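You operate a simulated robot arm through the tools that you are given. There is no shell and no other tool.

You are at the controls of a simulated robot arm. One attempt, no reset.

## Task
Plug the green lead in and prove it on the brass check post at 500 V.
Fine: plug in with the knob off; clip on the post, guard shut; wait till the red lamp is out, then knob off; leave clip and guard so.

The check looks at the end state, three seconds after you hand in, the way a careful person would. Anything else that was tipped, shoved, dropped, spilled or broken makes it a failure.

## Robot
A 6-joint arm with a two-finger parallel gripper, fixed in place. Base frame: the origin is at the foot of the arm, x ahead of it, y to its left, z up. Units: mm, rad, N and s.
Its first joint turns from -2.897 to 2.897 rad. Payload 3.91 kg.
The TCP is the grasp point between the finger pads, 30 mm short of the fingertips. In the tool frame z runs along the fingers and y along their closing line. Largest opening 110 mm; finger width 20, thickness 10; the body of the gripper, 48 by 112 mm, starts 55 mm behind the TCP.
Orientation is told as [roll, pitch, yaw] about the base's x, y, z axes, in that order, counted from this pose: with the fingers straight down and closing along the base's y, the tool's x points along the base's -x, its y along +y and its z along -z.

## Interface
- The arm moves only by the tool jog_arm. Its argument "increments" is a list of rows, each a list of 3 entries, a list of its own where there are three numbers: the shift along the tool's x, y, z in units of 250 mm (1.0 is 250 mm), then the turn, a rotation vector about the tool's x, y, z in units of 60 degrees (1.0 is 60 degrees), then the closure, from 0 (fully open) to 1 (shut). In form: [[[tx, ty, tz], [rx, ry, rz], gripper], ...]. A call has 1 to 20 rows; each row is the pose to reach, as a shift and turn from the pose commanded when the call began, along the tool's axes at that moment. A call with a number of a shift or a turn outside -1 to 1 is refused whole. Rows are played at 5 a second. More than 50 mm and 0.15 rad between two rows, or a gripper value outside its range, and nothing of the call is played. A pose out of reach is approached as far as the arm can. The call stops where the force on the tool passes 40 N (or 10 N more than at its start, if that is more) or the arm is blocked; 0.2 s more then pass. The fingers move at their own pace (about 108 mm/s each) and stop on an object; they squeeze with about 35 N. The grip force told is the motor's: it shows also when the fingers shut on nothing. Time passes only in rows, and 0.2 s behind the last, so rows that repeat a pose let the fingers close. It gives the time, the measured TCP pose, the force on the tool (base axes), the opening and the grip force at its end, in the units of the frame above (readings bear some noise), with the torque about the TCP (base axes, N m) and any sound that the robot's microphone picked up, and new pictures: "show" is both (left out), scene, wrist or none.
- Cameras (640 x 400 px; columns grow to the right, rows downward): "scene" is fixed at [218.4, 651.4, 1361.5]; the picture's right is [-0.87, -0.49, 0.00], its down [-0.18, 0.33, -0.93] and it looks along [0.45, -0.81, -0.38] (base axes); focal length 342 px, centre (320, 200). "wrist" rides on the gripper at [72, 17, -103] in the tool frame; the picture's right is [-0.23, 0.97, 0.00], its down [-0.76, -0.18, -0.62] and it looks along [-0.61, -0.14, 0.78] (tool axes); focal length 222 px, centre (320, 200). There is no depth. A picture from a camera that has moved, and an enlarged one, comes with that camera's place and axes in the base frame and with its lens.
- zoom(camera, box): a new picture of the part [left, top, right, bottom] of that camera's present view, enlarged. It takes no simulated time.
- finish_job(): hands the job in; it is judged then, once.

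Nothing tells you positions but the pictures and the camera data. Unless the task says otherwise, let go and move clear before handing in.

The tools are called by a JSON object that holds its "api" and its "payload". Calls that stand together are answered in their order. jog_arm: Moves the arm, as the interface text tells. Its arguments: {"type":"object","properties":{"increments":{"type":"array","items":{"type":"array"}},"show":{"type":"string","enum":["both","scene","wrist","none"]}},"required":["increments"]} The other tools are called the same way: zoom (camera, box) takes an enlarged picture of a part of a camera's view; finish_job () hands the job in.

At the start:

```text
t: 0.0
tool_pos: [566.2, -5.6, 1272.3]
ee_rot: [0.0, 0.0, 0.001]
ft_force: [0.7, 0.3, 0.2]
torque: [-0.01, -0.01, 0.01]
finger_gap: 110.1
grasp_force: 0.1
```

scene: 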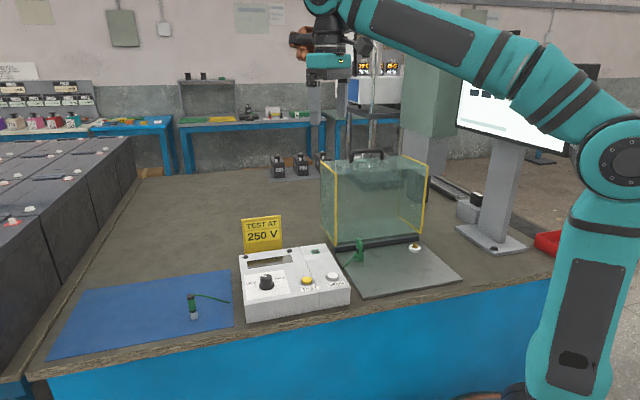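
wrist: 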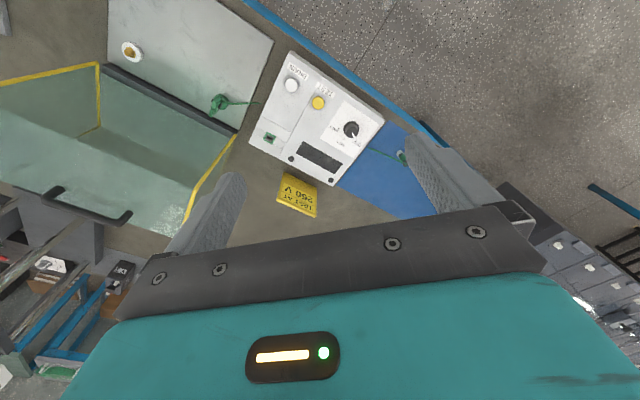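

I see a tester box with a knob, buttons and a socket, a green lead (plug on the blue mat, clip on the grey plate), a brass post on the plate and a hinged or sliding glass guard with a handle. The sign says "TEST AT 250 V" but the task says 500 V. I'll zoom in first.

{"api": "zoom", "payload": {"camera": "scene", "box": [230, 210, 360, 325]}}

{"api": "zoom", "payload": {"camera": "scene", "box": [310, 140, 470, 300]}}

{"api": "zoom", "payload": {"camera": "scene", "box": [160, 270, 260, 340]}}

{"api": "zoom", "payload": {"camera": "wrist", "box": [240, 40, 400, 200]}}

{"api": "zoom", "payload": {"camera": "wrist", "box": [80, 20, 300, 240]}}

```text
3.48 times, centred on (295, 268) of scene
camera zoom: at [218.4, 651.4, 1361.5], right [-0.87, -0.49, 0.0], down [-0.18, 0.33, -0.93], along [0.45, -0.81, -0.38], focal length 1190 px, centre (407, -35)
```

zoom: 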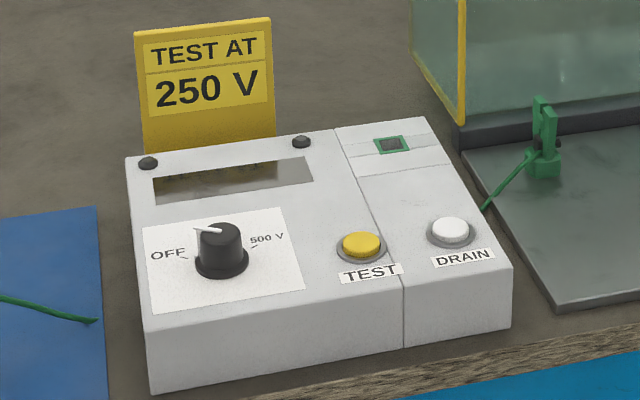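

```text
2.50 times, centred on (390, 220) of scene
camera zoom: at [218.4, 651.4, 1361.5], right [-0.87, -0.49, 0.0], down [-0.18, 0.33, -0.93], along [0.45, -0.81, -0.38], focal length 855 px, centre (145, 150)
```

zoom: 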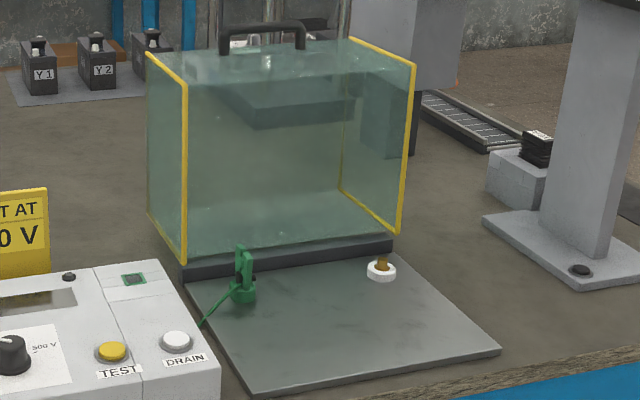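

```text
5.71 times, centred on (210, 305) of scene
camera zoom: at [218.4, 651.4, 1361.5], right [-0.87, -0.49, 0.0], down [-0.18, 0.33, -0.93], along [0.45, -0.81, -0.38], focal length 1954 px, centre (949, -400)
```

zoom: 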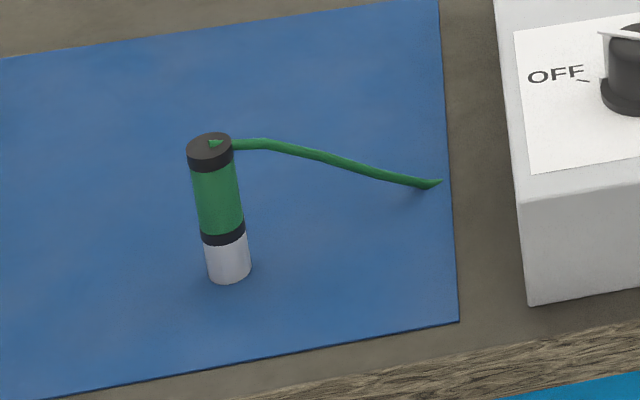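

```text
2.50 times, centred on (320, 120) of wrist
camera zoom: at [493.7, 11.8, 1375.9], right [0.23, 0.97, 0.0], down [0.76, -0.18, 0.62], along [0.61, -0.14, -0.78], focal length 555 px, centre (320, 400)
```

zoom: 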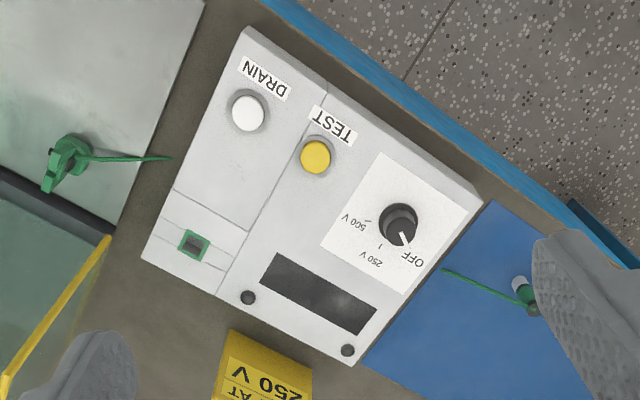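

```text
1.82 times, centred on (190, 130) of wrist
camera zoom: at [493.7, 11.8, 1375.9], right [0.23, 0.97, 0.0], down [0.76, -0.18, 0.62], along [0.61, -0.14, -0.78], focal length 404 px, centre (556, 327)
```

zoom: 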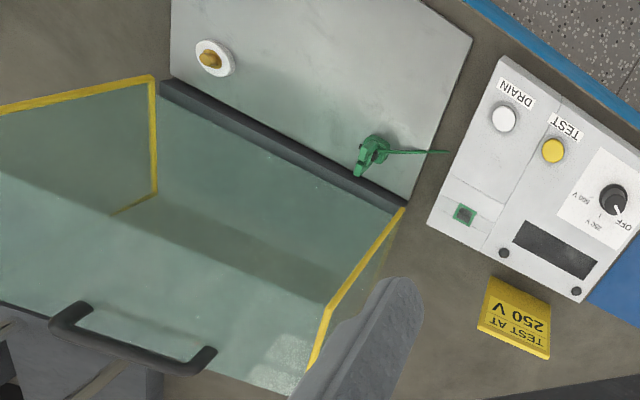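

The box looks to be near (640, -30, 800), the plug near (870, 175) and the brass post near (444, -442, 742). I'll lower the arm over the box to get a closer look.

{"api": "jog_arm", "payload": {"increments": [[[0, 0, 0.18], [0, 0, 0], 0], [[0, -0.05, 0.36], [0, 0, 0], 0], [[0, -0.1, 0.54], [0, 0, 0], 0], [[0, -0.1, 0.72], [0, 0, 0], 0], [[0, -0.1, 0.9], [0, 0, 0], 0], [[0, -0.1, 1.0], [0, 0, 0], 0], [[0, -0.1, 1.0], [0, 0, 0], 0]]}}

```text
t: 1.6
tool_pos: [566.1, -30.9, 1019.6]
ee_rot: [0.0, 0.0, 0.0]
ft_force: [0.2, 1.0, -0.5]
torque: [-0.01, -0.01, 0.04]
finger_gap: 110.0
grasp_force: 0.1
camera wrist: at [493.6, -14.3, 1124.5], right [0.23, 0.97, 0.0], down [0.76, -0.18, 0.62], along [0.61, -0.14, -0.78], focal length 222 px, centre (320, 200)
```

scene: 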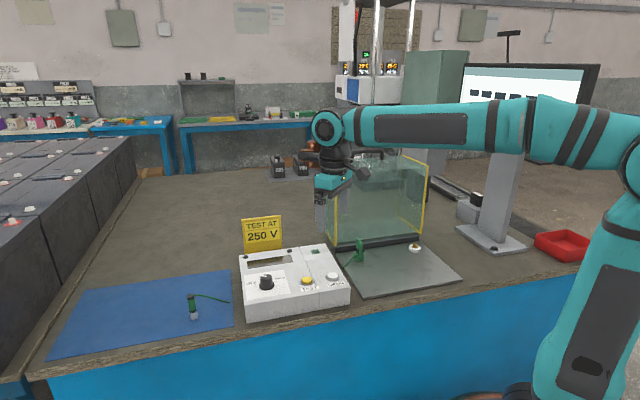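
wrist: 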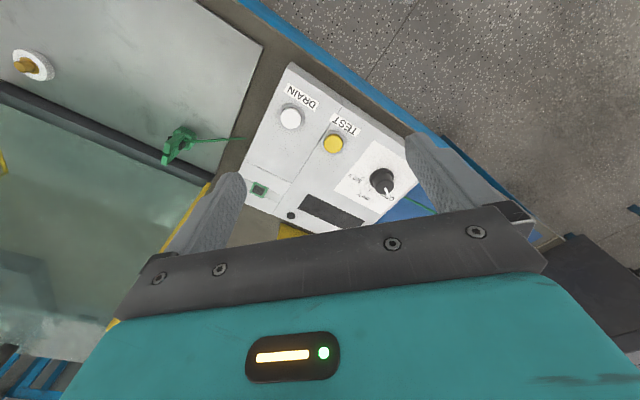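

{"api": "zoom", "payload": {"camera": "wrist", "box": [230, 50, 430, 250]}}

{"api": "zoom", "payload": {"camera": "wrist", "box": [0, 20, 240, 200]}}

{"api": "zoom", "payload": {"camera": "wrist", "box": [340, 150, 430, 220]}}

```text
2.00 times, centred on (330, 150) of wrist
camera zoom: at [493.6, -14.3, 1124.5], right [0.23, 0.97, 0.0], down [0.76, -0.18, 0.62], along [0.61, -0.14, -0.78], focal length 444 px, centre (300, 300)
```

zoom: 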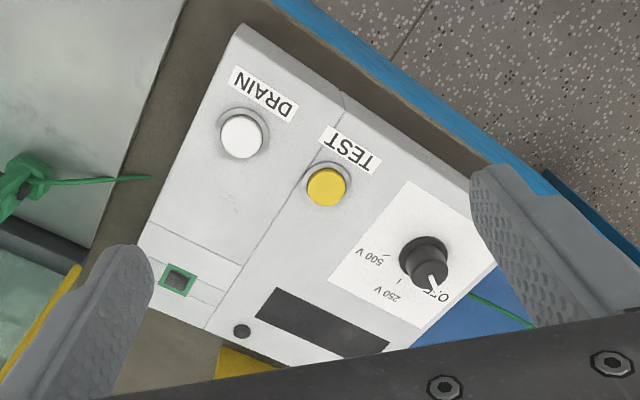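

```text
2.22 times, centred on (120, 110) of wrist
camera zoom: at [493.6, -14.3, 1124.5], right [0.23, 0.97, 0.0], down [0.76, -0.18, 0.62], along [0.61, -0.14, -0.78], focal length 494 px, centre (764, 400)
```

zoom: 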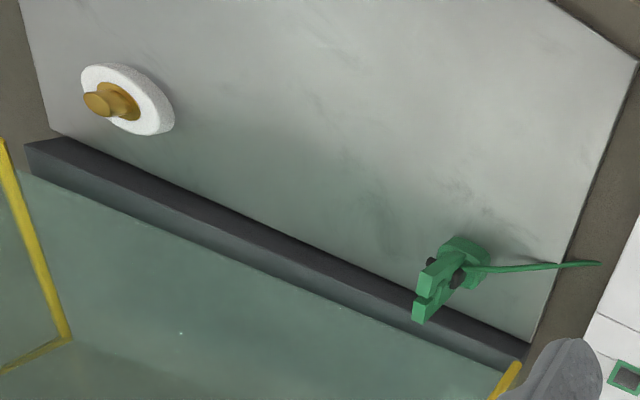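

```text
5.71 times, centred on (385, 185) of wrist
camera zoom: at [493.6, -14.3, 1124.5], right [0.23, 0.97, 0.0], down [0.76, -0.18, 0.62], along [0.61, -0.14, -0.78], focal length 1269 px, centre (-51, 286)
```

zoom: 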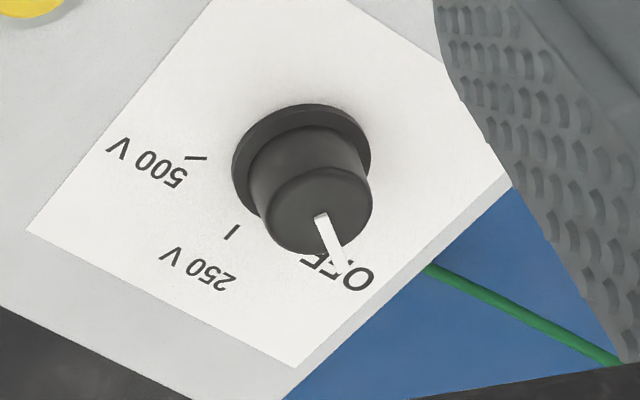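

The knob points at OFF, with 250 V and then 500 V clockwise from there. Next I'll move over to look at the plug on the blue mat.

{"api": "jog_arm", "payload": {"increments": [[[-0.11, 0.1, 0.03], [0, 0, 0], 0], [[-0.22, 0.2, 0.06], [0, 0, 0], 0], [[-0.33, 0.3, 0.09], [0, 0, 0], 0], [[-0.44, 0.4, 0.12], [0, 0, 0], 0], [[-0.55, 0.5, 0.15], [0, 0, 0], 0], [[-0.66, 0.6, 0.18], [0, 0, 0], 0], [[-0.77, 0.7, 0.22], [0, 0, 0], 0], [[-0.88, 0.8, 0.28], [0, 0, 0], 0], [[-1.0, 0.85, 0.4], [0, 0, 0], 0], [[-1.0, 0.85, 0.4], [0, 0, 0], 0]]}}

```text
t: 3.8
tool_pos: [817.9, 185.6, 919.0]
ee_rot: [0.0, 0.001, -0.001]
ft_force: [-0.1, 0.5, 0.3]
torque: [0.0, -0.02, -0.01]
finger_gap: 109.9
grasp_force: 0.1
camera wrist: at [745.7, 201.9, 1024.3], right [0.23, 0.97, 0.0], down [0.76, -0.18, 0.62], along [0.61, -0.14, -0.78], focal length 222 px, centre (320, 200)
```

scene: 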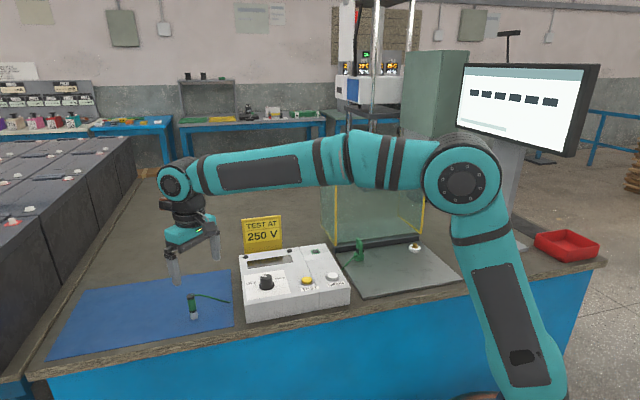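
wrist: 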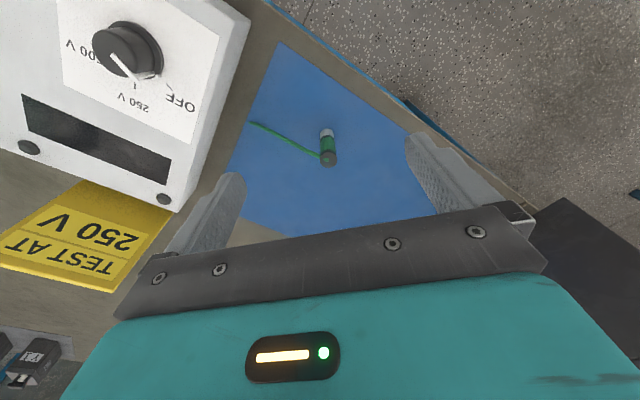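

{"api": "zoom", "payload": {"camera": "wrist", "box": [280, 100, 380, 190]}}

{"api": "zoom", "payload": {"camera": "wrist", "box": [50, 0, 230, 130]}}

{"api": "zoom", "payload": {"camera": "scene", "box": [235, 240, 325, 310]}}

```text
4.44 times, centred on (330, 145) of wrist
camera zoom: at [745.7, 201.9, 1024.3], right [0.23, 0.97, 0.0], down [0.76, -0.18, 0.62], along [0.61, -0.14, -0.78], focal length 987 px, centre (276, 444)
```

zoom: 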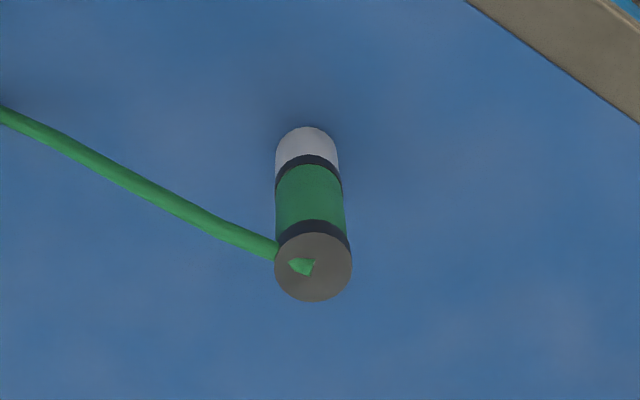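

```text
3.08 times, centred on (140, 65) of wrist
camera zoom: at [745.7, 201.9, 1024.3], right [0.23, 0.97, 0.0], down [0.76, -0.18, 0.62], along [0.61, -0.14, -0.78], focal length 684 px, centre (874, 615)
```

zoom: 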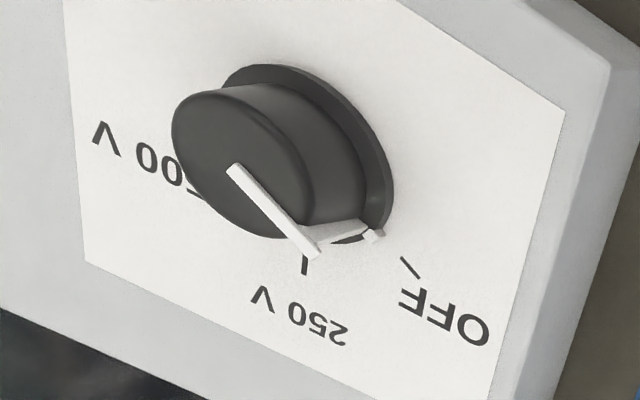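

```text
5.71 times, centred on (280, 275) of scene
camera zoom: at [218.4, 651.4, 1361.5], right [-0.87, -0.49, 0.0], down [-0.18, 0.33, -0.93], along [0.45, -0.81, -0.38], focal length 1954 px, centre (549, -229)
```

zoom: 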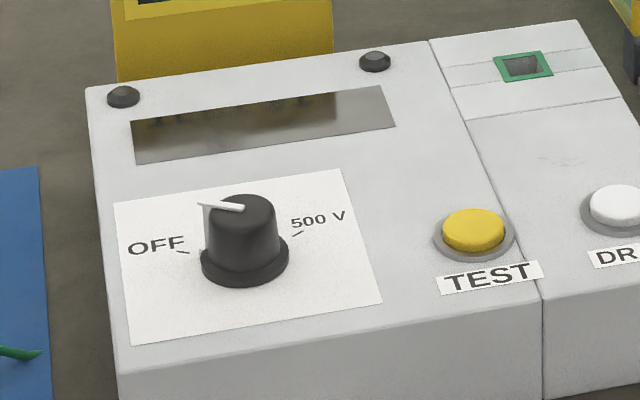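

The plug stands upright at about (860, 184), top about z = 803, with its cable leaving toward -y. I'll turn the gripper so the fingers close across the cable direction, and centre it over the plug.

{"api": "jog_arm", "payload": {"increments": [[[-0.02, 0, 0], [0, 0, -0.13], 0], [[-0.04, 0, 0], [0, 0, -0.26], 0], [[-0.06, 0, 0], [0, 0, -0.39], 0], [[-0.08, 0, 0], [0, 0, -0.52], 0], [[-0.1, 0, 0], [0, 0, -0.65], 0], [[-0.12, 0, 0], [0, 0, -0.78], 0], [[-0.14, 0, 0], [0, 0, -0.9], 0], [[-0.168, -0.006, 0], [0, 0, -1.0], 0], [[-0.168, -0.006, 0], [0, 0, -1.0], 0]], "show": "none"}}

{"api": "jog_arm", "payload": {"increments": [[[0, 0, 0.05], [0, 0, -0.08], 0], [[0, 0, 0.1], [0, 0, -0.167], 0], [[0, 0, 0.1], [0, 0, -0.167], 0]]}}

```text
t: 5.8
tool_pos: [858.9, 180.2, 922.0]
ee_rot: [0.002, 0.0, 1.048]
ft_force: [-0.2, -0.1, -1.2]
torque: [-0.01, -0.01, -0.03]
finger_gap: 110.0
grasp_force: 0.1
```

```text
t: 6.6
tool_pos: [858.8, 180.0, 897.1]
ee_rot: [-0.001, 0.0, 1.222]
ft_force: [0.7, 1.1, 0.4]
torque: [-0.01, 0.04, -0.03]
finger_gap: 109.8
grasp_force: 0.0
camera wrist: at [818.0, 118.1, 1000.0], right [-0.84, 0.55, 0.0], down [0.43, 0.66, 0.62], along [0.34, 0.52, -0.78], focal length 222 px, centre (320, 200)
```

scene: 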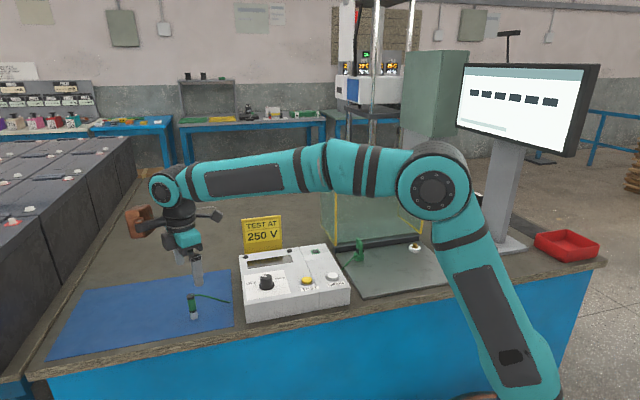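
wrist: 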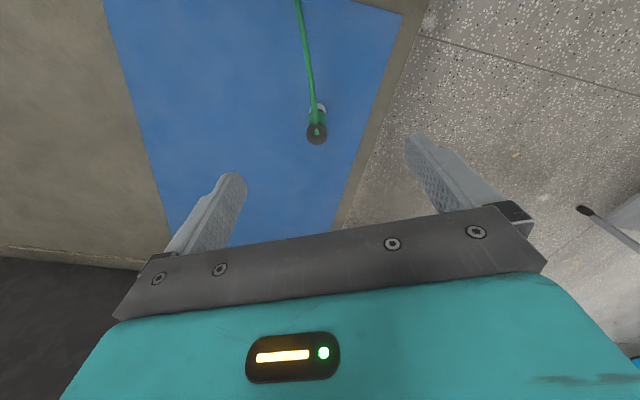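

{"api": "jog_arm", "payload": {"increments": [[[-0.013, -0.014, 0.12], [0, 0, 0], 0], [[-0.013, -0.014, 0.22], [0, 0, 0], 0], [[-0.013, -0.014, 0.22], [0, 0, 0], 0]], "show": "wrist"}}

{"api": "zoom", "payload": {"camera": "wrist", "box": [240, 60, 400, 200]}}

{"api": "zoom", "payload": {"camera": "scene", "box": [150, 220, 250, 330]}}

```text
t: 7.4
tool_pos: [863.5, 180.2, 840.9]
ee_rot: [0.0, 0.0, 1.221]
ft_force: [-0.1, 0.5, -0.1]
torque: [-0.03, 0.03, 0.03]
finger_gap: 109.9
grasp_force: 0.1
camera wrist: at [822.9, 118.6, 945.3], right [-0.84, 0.55, 0.0], down [0.43, 0.66, 0.62], along [0.34, 0.52, -0.78], focal length 222 px, centre (320, 200)
```

wrist: 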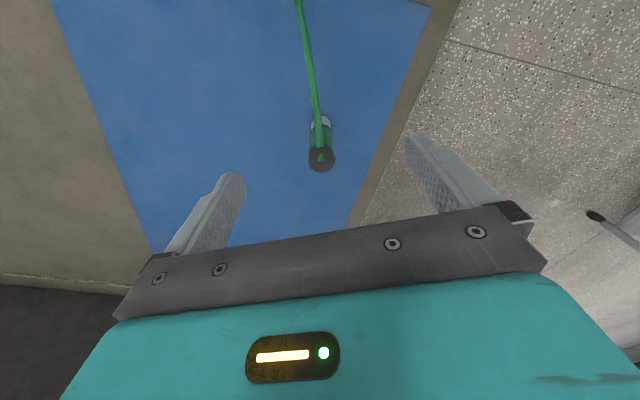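

```text
2.86 times, centred on (320, 130) of wrist
camera zoom: at [822.9, 118.6, 945.3], right [-0.84, 0.55, 0.0], down [0.43, 0.66, 0.62], along [0.34, 0.52, -0.78], focal length 635 px, centre (320, 400)
```

zoom: 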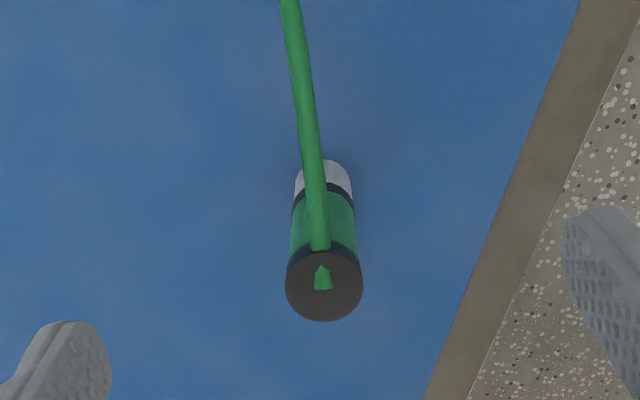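

```text
3.64 times, centred on (200, 275) of scene
camera zoom: at [218.4, 651.4, 1361.5], right [-0.87, -0.49, 0.0], down [-0.18, 0.33, -0.93], along [0.45, -0.81, -0.38], focal length 1244 px, centre (756, -73)
```

zoom: 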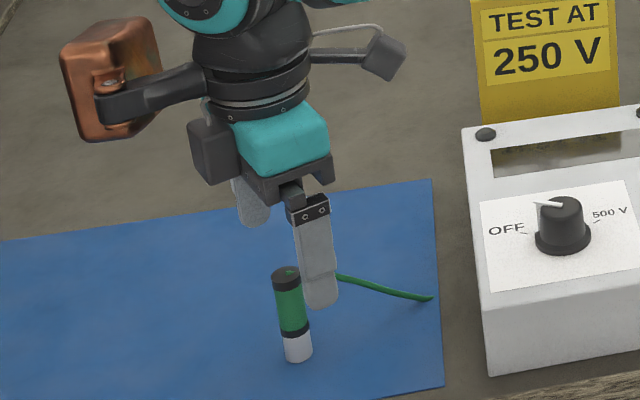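

{"api": "jog_arm", "payload": {"increments": [[[0, 0.003, 0.1], [0, 0, 0], 0], [[0, 0.003, 0.203], [0, 0, 0], 0], [[0, 0.003, 0.203], [0, 0, 0], 0]], "show": "both"}}

{"api": "zoom", "payload": {"camera": "scene", "box": [150, 240, 250, 330]}}

```text
t: 8.2
tool_pos: [863.3, 182.1, 790.6]
ee_rot: [0.001, 0.0, 1.222]
ft_force: [0.3, 0.7, -0.6]
torque: [0.01, 0.03, -0.01]
finger_gap: 110.1
grasp_force: 0.0
camera wrist: at [822.3, 120.3, 894.5], right [-0.84, 0.55, 0.0], down [0.43, 0.66, 0.62], along [0.34, 0.52, -0.78], focal length 222 px, centre (320, 200)
```

scene: 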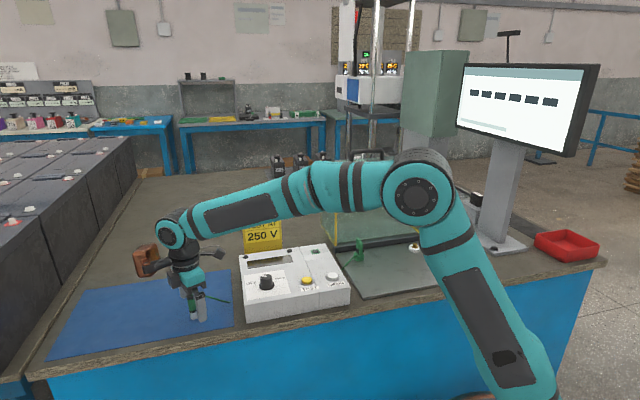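
wrist: 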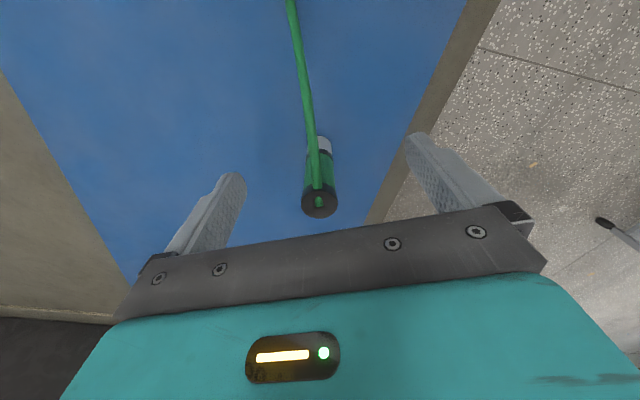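

```text
4.44 times, centred on (200, 285) of scene
camera zoom: at [218.4, 651.4, 1361.5], right [-0.87, -0.49, 0.0], down [-0.18, 0.33, -0.93], along [0.45, -0.81, -0.38], focal length 1520 px, centre (853, -178)
```

zoom: 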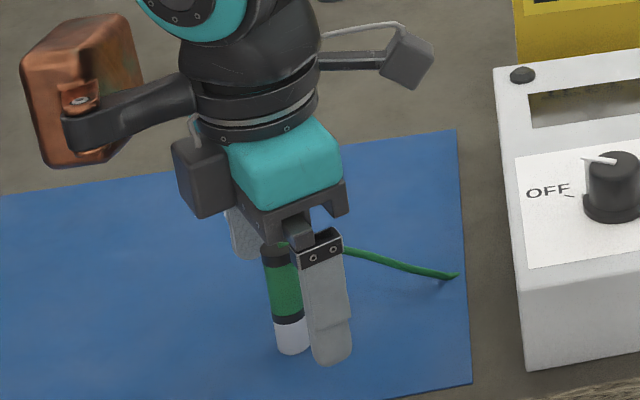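

{"api": "jog_arm", "payload": {"increments": [[[0, 0, 0], [0, 0, 0], 0.5], [[0, 0, 0], [0, 0, 0], 0.75], [[0, 0, 0], [0, 0, 0], 1], [[0, 0, 0], [0, 0, 0], 1], [[0, 0, 0], [0, 0, 0], 1]], "show": "wrist"}}

{"api": "zoom", "payload": {"camera": "scene", "box": [150, 240, 250, 330]}}

```text
t: 9.4
tool_pos: [861.7, 182.3, 790.5]
ee_rot: [0.0, -0.002, 1.223]
ft_force: [-0.5, 0.7, 1.4]
torque: [-0.02, 0.02, -0.03]
finger_gap: 18.2
grasp_force: 35.0
camera wrist: at [822.3, 120.2, 894.8], right [-0.84, 0.55, 0.0], down [0.43, 0.66, 0.62], along [0.34, 0.52, -0.78], focal length 222 px, centre (320, 200)
```

wrist: 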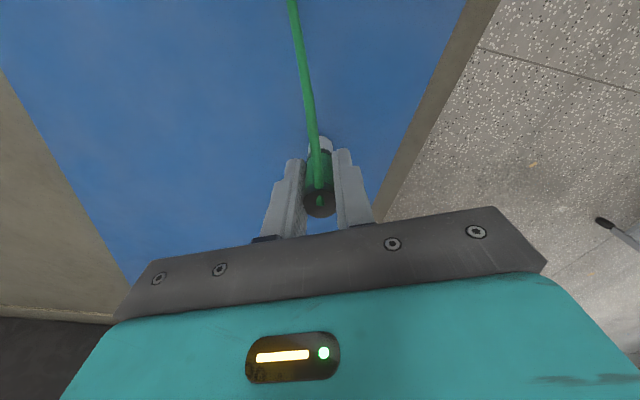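

```text
4.44 times, centred on (200, 285) of scene
camera zoom: at [218.4, 651.4, 1361.5], right [-0.87, -0.49, 0.0], down [-0.18, 0.33, -0.93], along [0.45, -0.81, -0.38], focal length 1520 px, centre (853, -178)
```

zoom: 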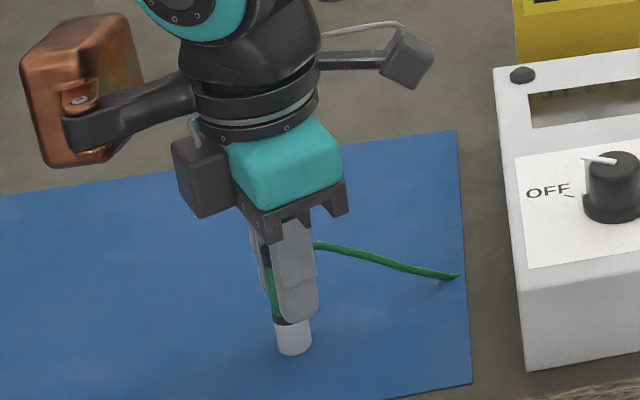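

The plug is held (gap 18.2 mm). I'll lift it straight up and carry it toward the socket at about (704, -181, 791).

{"api": "jog_arm", "payload": {"increments": [[[0, 0, -0.08], [0, 0, 0], 1], [[0, 0, -0.24], [0, 0, 0], 1], [[0, 0, -0.4], [0, 0, 0], 1], [[0, 0, -0.56], [0, 0, 0], 1], [[0, 0, -0.64], [0, 0, 0], 1], [[0.16, 0.01, -0.64], [0, 0, 0], 1], [[0.32, 0.02, -0.64], [0, 0, 0], 1], [[0.48, 0.03, -0.64], [0, 0, 0], 1], [[0.64, 0.04, -0.64], [0, 0, 0], 1], [[0.8, 0.05, -0.64], [0, 0, 0], 1], [[0.96, 0.06, -0.64], [0, 0, 0], 1], [[0.96, 0.06, -0.64], [0, 0, 0], 1]], "show": "both"}}

```text
t: 12.0
tool_pos: [764.2, -38.7, 950.8]
ee_rot: [0.0, 0.0, 1.22]
ft_force: [-0.5, -0.3, -1.5]
torque: [0.01, 0.01, -0.02]
finger_gap: 18.0
grasp_force: 34.6
camera wrist: at [723.4, -100.5, 1055.6], right [-0.84, 0.55, 0.0], down [0.43, 0.66, 0.62], along [0.34, 0.52, -0.78], focal length 222 px, centre (320, 200)
```

scene: 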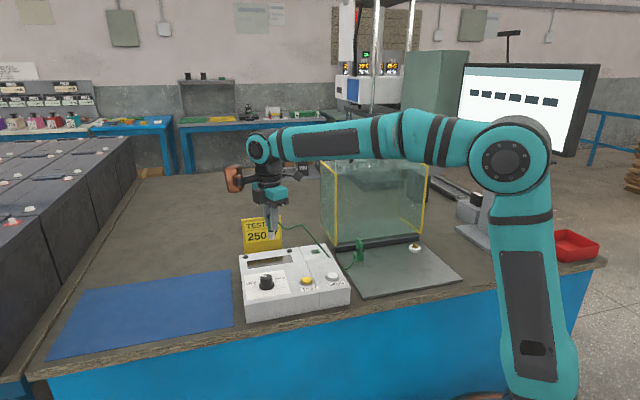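
wrist: 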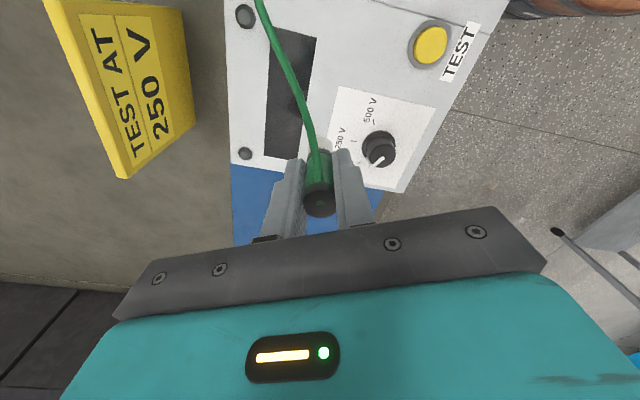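

{"api": "jog_arm", "payload": {"increments": [[[0.16, 0.01, 0], [0, 0, 0], 1], [[0.32, 0.02, 0], [0, 0, 0], 1], [[0.48, 0.03, 0.04], [0, 0, 0], 1], [[0.616, 0.031, 0.1], [0, 0, 0], 1], [[0.616, 0.031, 0.1], [0, 0, 0], 1]], "show": "both"}}

{"api": "zoom", "payload": {"camera": "scene", "box": [250, 190, 370, 290]}}

{"api": "zoom", "payload": {"camera": "wrist", "box": [240, 60, 400, 200]}}

```text
t: 13.2
tool_pos: [707.5, -181.4, 923.1]
ee_rot: [0.0, -0.001, 1.223]
ft_force: [0.2, 0.4, -0.6]
torque: [-0.03, 0.02, -0.02]
finger_gap: 18.3
grasp_force: 34.9
camera wrist: at [666.9, -242.8, 1027.5], right [-0.84, 0.55, 0.0], down [0.43, 0.66, 0.62], along [0.34, 0.52, -0.78], focal length 222 px, centre (320, 200)
```

scene: 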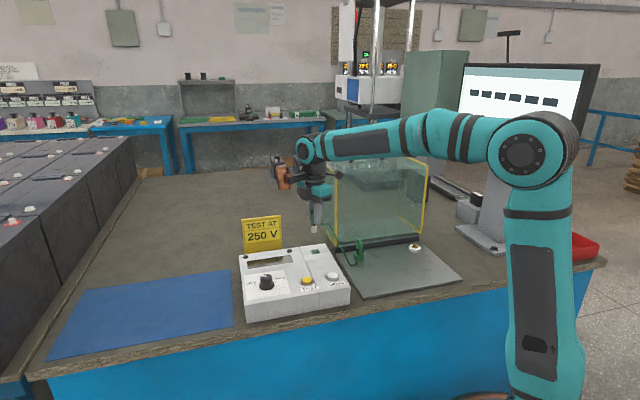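
wrist: 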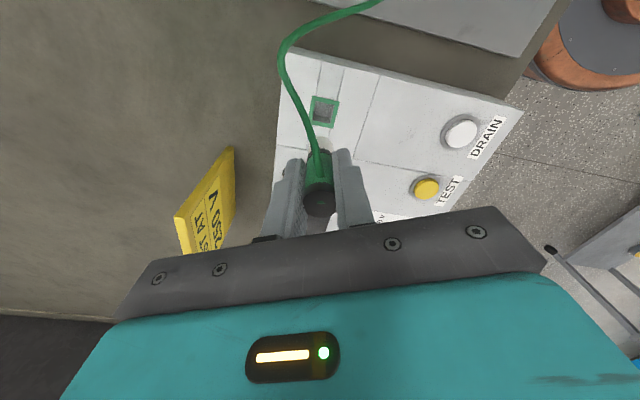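

```text
4.00 times, centred on (310, 240) of scene
camera zoom: at [218.4, 651.4, 1361.5], right [-0.87, -0.49, 0.0], down [-0.18, 0.33, -0.93], along [0.45, -0.81, -0.38], focal length 1368 px, centre (360, 40)
```

zoom: 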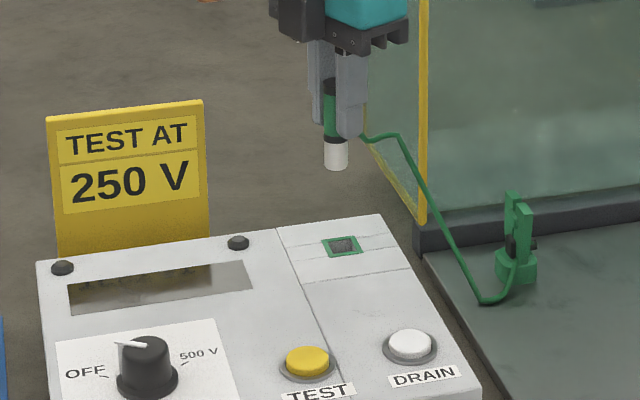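

```text
2.86 times, centred on (320, 130) of wrist
camera zoom: at [666.9, -242.8, 1027.5], right [-0.84, 0.55, 0.0], down [0.43, 0.66, 0.62], along [0.34, 0.52, -0.78], focal length 635 px, centre (320, 400)
```

zoom: 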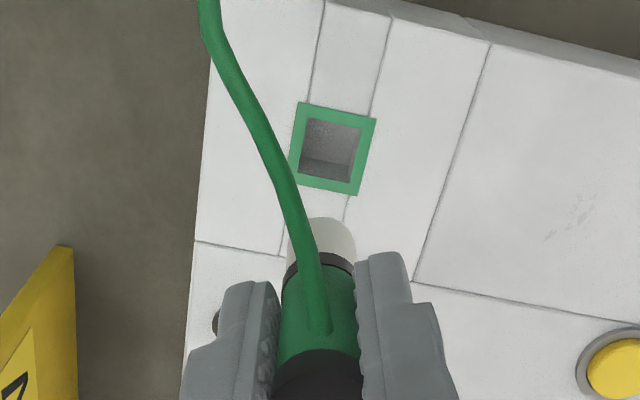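

{"api": "jog_arm", "payload": {"increments": [[[0.004, 0.015, 0.1], [0, 0, 0], 1], [[0.004, 0.015, 0.2], [0, 0, 0], 1], [[0.004, 0.015, 0.24], [0, 0, 0], 1], [[0.004, 0.015, 0.24], [0, 0, 0], 1]], "show": "none"}}

{"api": "zoom", "payload": {"camera": "wrist", "box": [270, 90, 370, 190]}}

{"api": "zoom", "payload": {"camera": "scene", "box": [280, 210, 350, 270]}}

```text
t: 14.2
tool_pos: [702.0, -180.6, 865.0]
ee_rot: [0.0, -0.001, 1.222]
ft_force: [-0.1, 0.2, -0.7]
torque: [0.03, 0.01, 0.01]
finger_gap: 18.3
grasp_force: 35.7
```

```text
4.00 times, centred on (320, 140) of wrist
camera zoom: at [661.8, -242.6, 968.8], right [-0.84, 0.55, 0.0], down [0.43, 0.66, 0.62], along [0.34, 0.52, -0.78], focal length 888 px, centre (320, 440)
```

zoom: 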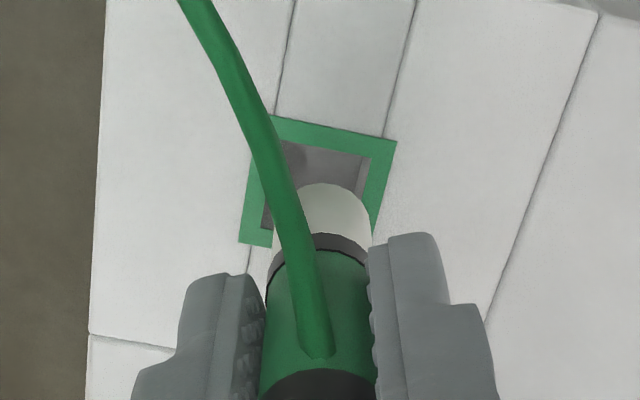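

```text
6.67 times, centred on (315, 240) of scene
camera zoom: at [218.4, 651.4, 1361.5], right [-0.87, -0.49, 0.0], down [-0.18, 0.33, -0.93], along [0.45, -0.81, -0.38], focal length 2280 px, centre (353, -67)
```

zoom: 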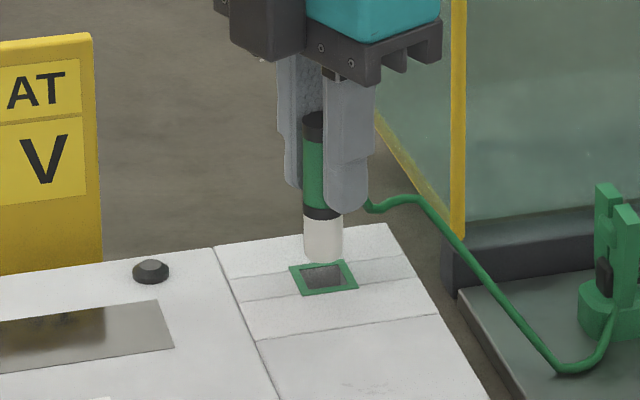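

{"api": "zoom", "payload": {"camera": "wrist", "box": [295, 110, 345, 160]}}

{"api": "zoom", "payload": {"camera": "scene", "box": [300, 230, 330, 260]}}

```text
8.00 times, centred on (320, 135) of wrist
camera zoom: at [661.8, -242.6, 968.8], right [-0.84, 0.55, 0.0], down [0.43, 0.66, 0.62], along [0.34, 0.52, -0.78], focal length 1777 px, centre (320, 720)
```

zoom: 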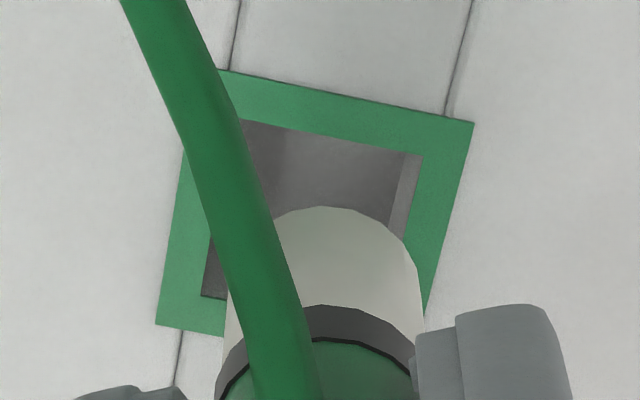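

```text
13.33 times, centred on (315, 245) of scene
camera zoom: at [218.4, 651.4, 1361.5], right [-0.87, -0.49, 0.0], down [-0.18, 0.33, -0.93], along [0.45, -0.81, -0.38], focal length 4560 px, centre (387, -400)
```

zoom: 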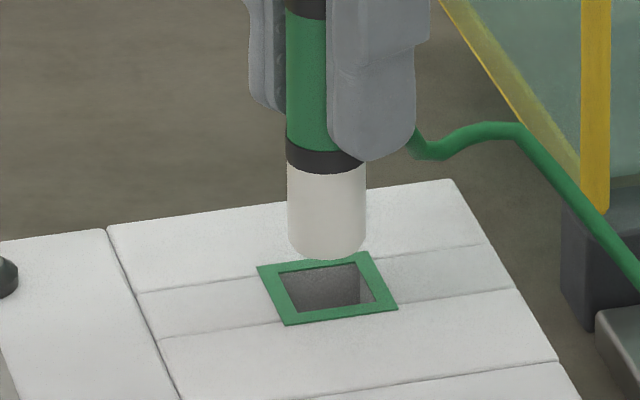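

By comparing both cameras I find the socket centre is offset from the plug tip by about (0.5, -1.8) mm. I'll correct that, descend to just above the socket and check again.

{"api": "jog_arm", "payload": {"increments": [[[0.0061, -0.0043, 0], [0, 0, 0], 1], [[0.0061, -0.0043, 0.02], [0, 0, 0], 1], [[0.0061, -0.0043, 0.04], [0, 0, 0], 1], [[0.0061, -0.0043, 0.04], [0, 0, 0], 1]], "show": "none"}}

{"api": "zoom", "payload": {"camera": "wrist", "box": [295, 110, 345, 160]}}

{"api": "zoom", "payload": {"camera": "scene", "box": [300, 230, 330, 260]}}

```text
t: 15.2
tool_pos: [702.3, -180.6, 856.0]
ee_rot: [-0.001, -0.001, 1.22]
ft_force: [-0.8, 0.1, -1.1]
torque: [-0.02, -0.02, 0.01]
finger_gap: 17.9
grasp_force: 34.9
```

```text
8.00 times, centred on (320, 135) of wrist
camera zoom: at [661.4, -243.6, 959.8], right [-0.84, 0.55, 0.0], down [0.43, 0.66, 0.62], along [0.34, 0.52, -0.78], focal length 1777 px, centre (320, 720)
```

zoom: 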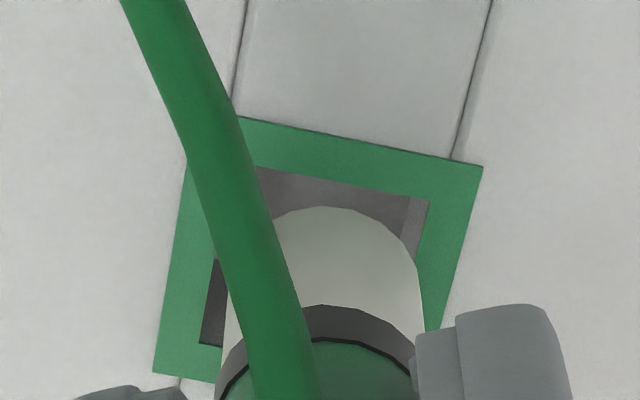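

```text
13.33 times, centred on (315, 245) of scene
camera zoom: at [218.4, 651.4, 1361.5], right [-0.87, -0.49, 0.0], down [-0.18, 0.33, -0.93], along [0.45, -0.81, -0.38], focal length 4560 px, centre (387, -400)
```

zoom: 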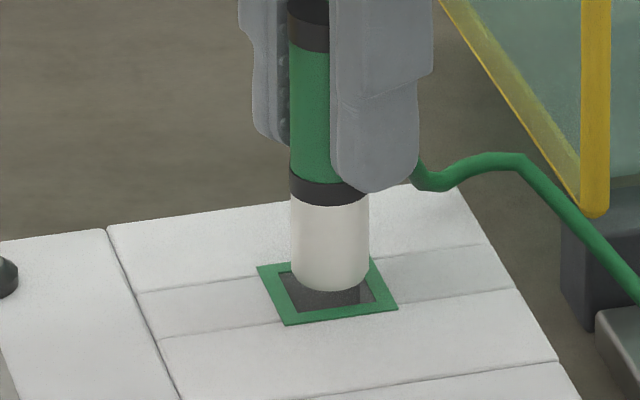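

{"api": "jog_arm", "payload": {"increments": [[[0.001, -0.0037, 0], [0, 0, 0], 1], [[0.001, -0.0037, 0.008], [0, 0, 0], 1], [[0.001, -0.0037, 0.016], [0, 0, 0], 1], [[0.001, -0.0037, 0.022], [0, 0, 0], 1], [[0.001, -0.0037, 0.028], [0, 0, 0], 1], [[0.001, -0.0037, 0.034], [0, 0, 0], 1]], "show": "none"}}

{"api": "zoom", "payload": {"camera": "wrist", "box": [295, 110, 345, 160]}}

{"api": "zoom", "payload": {"camera": "scene", "box": [300, 230, 330, 260]}}

```text
t: 16.6
tool_pos: [703.0, -181.6, 847.9]
ee_rot: [0.001, -0.001, 1.222]
ft_force: [0.2, 0.4, -1.0]
torque: [0.02, 0.0, -0.01]
finger_gap: 18.2
grasp_force: 34.9
```

```text
8.00 times, centred on (320, 135) of wrist
camera zoom: at [662.3, -243.7, 952.0], right [-0.84, 0.55, 0.0], down [0.43, 0.66, 0.62], along [0.34, 0.52, -0.78], focal length 1777 px, centre (320, 720)
```

zoom: 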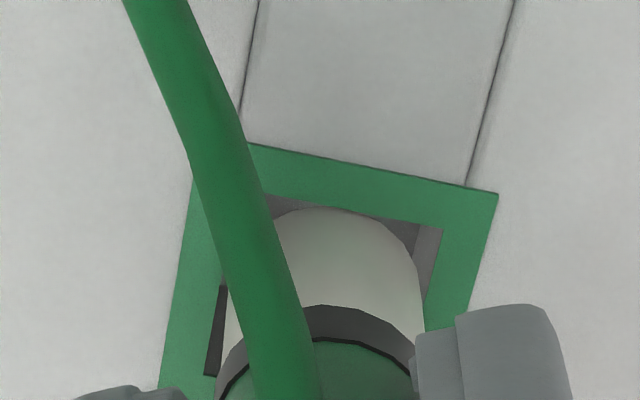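

```text
13.33 times, centred on (315, 245) of scene
camera zoom: at [218.4, 651.4, 1361.5], right [-0.87, -0.49, 0.0], down [-0.18, 0.33, -0.93], along [0.45, -0.81, -0.38], focal length 4560 px, centre (387, -400)
```

zoom: 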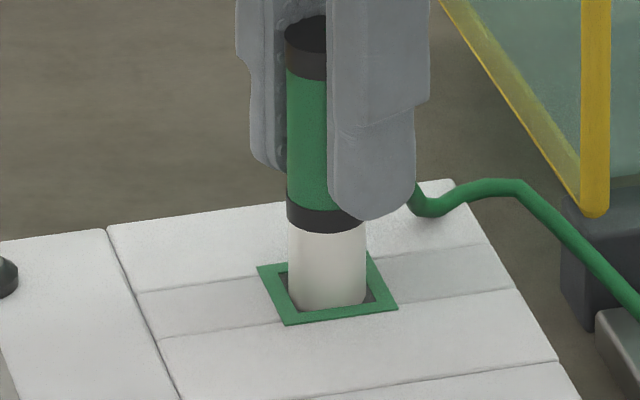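

{"api": "jog_arm", "payload": {"increments": [[[0, 0, 0.008], [0, 0, 0], 1], [[0, 0, 0.016], [0, 0, 0], 1], [[0, 0, 0.024], [0, 0, 0], 1], [[0, 0, 0.032], [0, 0, 0], 1]], "show": "none"}}

{"api": "zoom", "payload": {"camera": "wrist", "box": [295, 110, 345, 160]}}

{"api": "zoom", "payload": {"camera": "scene", "box": [300, 230, 330, 260]}}

```text
t: 17.6
tool_pos: [702.8, -182.5, 838.2]
ee_rot: [0.0, 0.0, 1.221]
ft_force: [-0.7, 0.2, -0.8]
torque: [0.02, 0.02, -0.01]
finger_gap: 18.1
grasp_force: 35.3
```

```text
8.00 times, centred on (320, 135) of wrist
camera zoom: at [662.4, -244.3, 943.4], right [-0.84, 0.55, 0.0], down [0.43, 0.66, 0.62], along [0.34, 0.52, -0.78], focal length 1777 px, centre (320, 720)
```

zoom: 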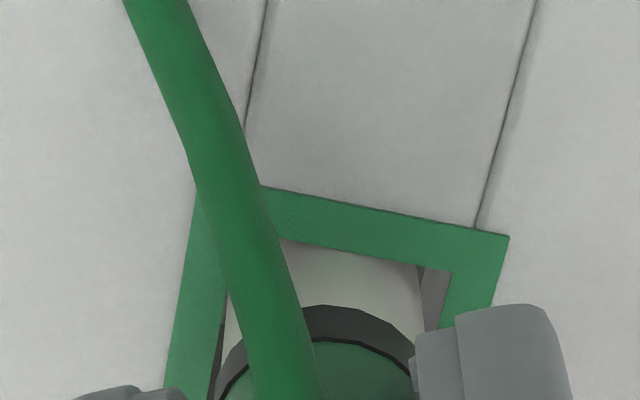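

```text
13.33 times, centred on (315, 245) of scene
camera zoom: at [218.4, 651.4, 1361.5], right [-0.87, -0.49, 0.0], down [-0.18, 0.33, -0.93], along [0.45, -0.81, -0.38], focal length 4560 px, centre (387, -400)
```

zoom: 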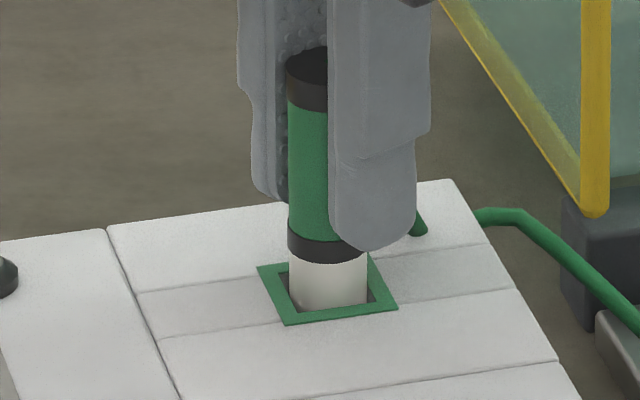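

The tip is in the socket with no side load. I'll keep descending slowly until it seats.

{"api": "jog_arm", "payload": {"increments": [[[0, 0, 0.008], [0, 0, 0], 1], [[0, 0, 0.016], [0, 0, 0], 1], [[0, 0, 0.024], [0, 0, 0], 1], [[0, 0, 0.032], [0, 0, 0], 1], [[0, 0, 0.036], [0, 0, 0], 1]], "show": "none"}}

{"api": "zoom", "payload": {"camera": "scene", "box": [300, 230, 330, 260]}}

```text
t: 18.8
tool_pos: [703.1, -181.4, 830.3]
ee_rot: [-0.001, 0.0, 1.221]
ft_force: [0.2, -0.1, -0.5]
torque: [-0.01, -0.03, 0.0]
finger_gap: 18.1
grasp_force: 35.0
```

```text
13.33 times, centred on (315, 245) of scene
camera zoom: at [218.4, 651.4, 1361.5], right [-0.87, -0.49, 0.0], down [-0.18, 0.33, -0.93], along [0.45, -0.81, -0.38], focal length 4560 px, centre (387, -400)
```

zoom: 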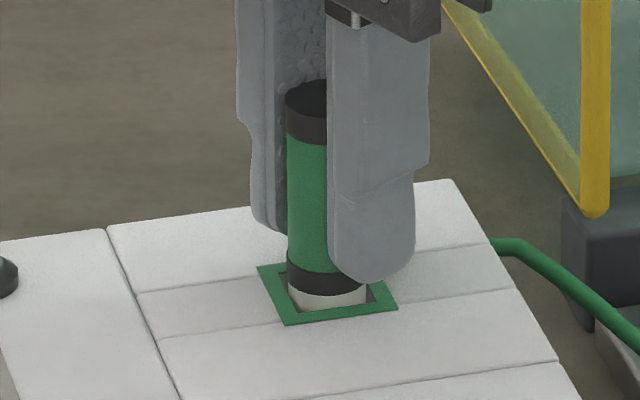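

{"api": "jog_arm", "payload": {"increments": [[[0, 0, 0.006], [0, 0, 0], 1], [[0, 0, 0.012], [0, 0, 0], 1], [[0, 0, 0.018], [0, 0, 0], 1], [[0, 0, 0.024], [0, 0, 0], 1], [[0, 0, 0.024], [0, 0, 0], 1]], "show": "none"}}

{"api": "zoom", "payload": {"camera": "scene", "box": [300, 230, 330, 260]}}

```text
t: 20.0
tool_pos: [702.5, -181.9, 825.3]
ee_rot: [-0.005, 0.0, 1.222]
ft_force: [0.4, 1.9, 32.8]
torque: [0.21, -0.04, 0.05]
finger_gap: 18.4
grasp_force: 35.3
```

```text
13.33 times, centred on (315, 245) of scene
camera zoom: at [218.4, 651.4, 1361.5], right [-0.87, -0.49, 0.0], down [-0.18, 0.33, -0.93], along [0.45, -0.81, -0.38], focal length 4560 px, centre (387, -400)
```

zoom: 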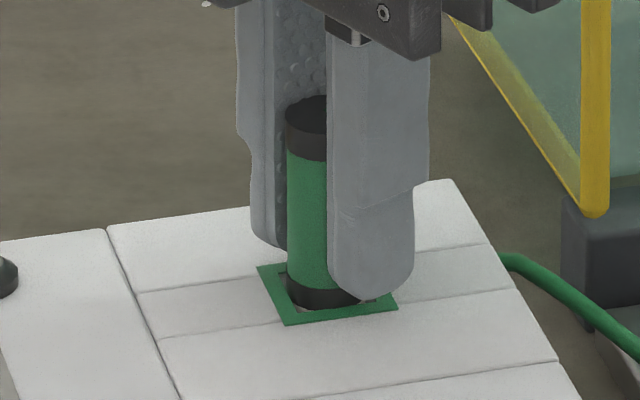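

{"api": "jog_arm", "payload": {"increments": [[[0, 0, 0.003], [0, 0, 0], 1], [[0, 0, 0.006], [0, 0, 0], 1], [[0, 0, 0.006], [0, 0, 0], 1]], "show": "none"}}

{"api": "zoom", "payload": {"camera": "scene", "box": [300, 230, 330, 260]}}

{"api": "zoom", "payload": {"camera": "wrist", "box": [290, 120, 350, 180]}}

```text
t: 20.8
tool_pos: [702.6, -182.6, 823.6]
ee_rot: [0.0, 0.002, 1.222]
ft_force: [4.9, 2.1, 33.5]
torque: [0.09, -0.24, 0.02]
finger_gap: 18.2
grasp_force: 35.1
```

```text
13.33 times, centred on (315, 245) of scene
camera zoom: at [218.4, 651.4, 1361.5], right [-0.87, -0.49, 0.0], down [-0.18, 0.33, -0.93], along [0.45, -0.81, -0.38], focal length 4560 px, centre (387, -400)
```

zoom: 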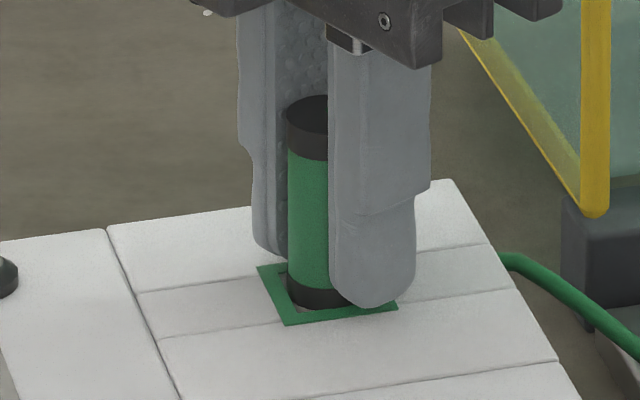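

```text
6.67 times, centred on (320, 150) of wrist
camera zoom: at [662.0, -243.9, 928.1], right [-0.84, 0.55, 0.0], down [0.43, 0.66, 0.62], along [0.34, 0.52, -0.78], focal length 1481 px, centre (320, 533)
```

zoom: 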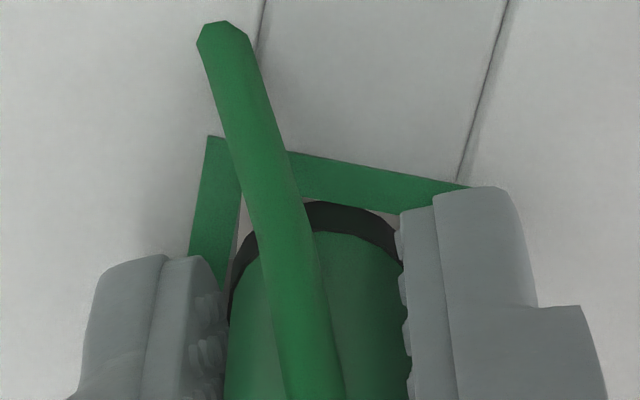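

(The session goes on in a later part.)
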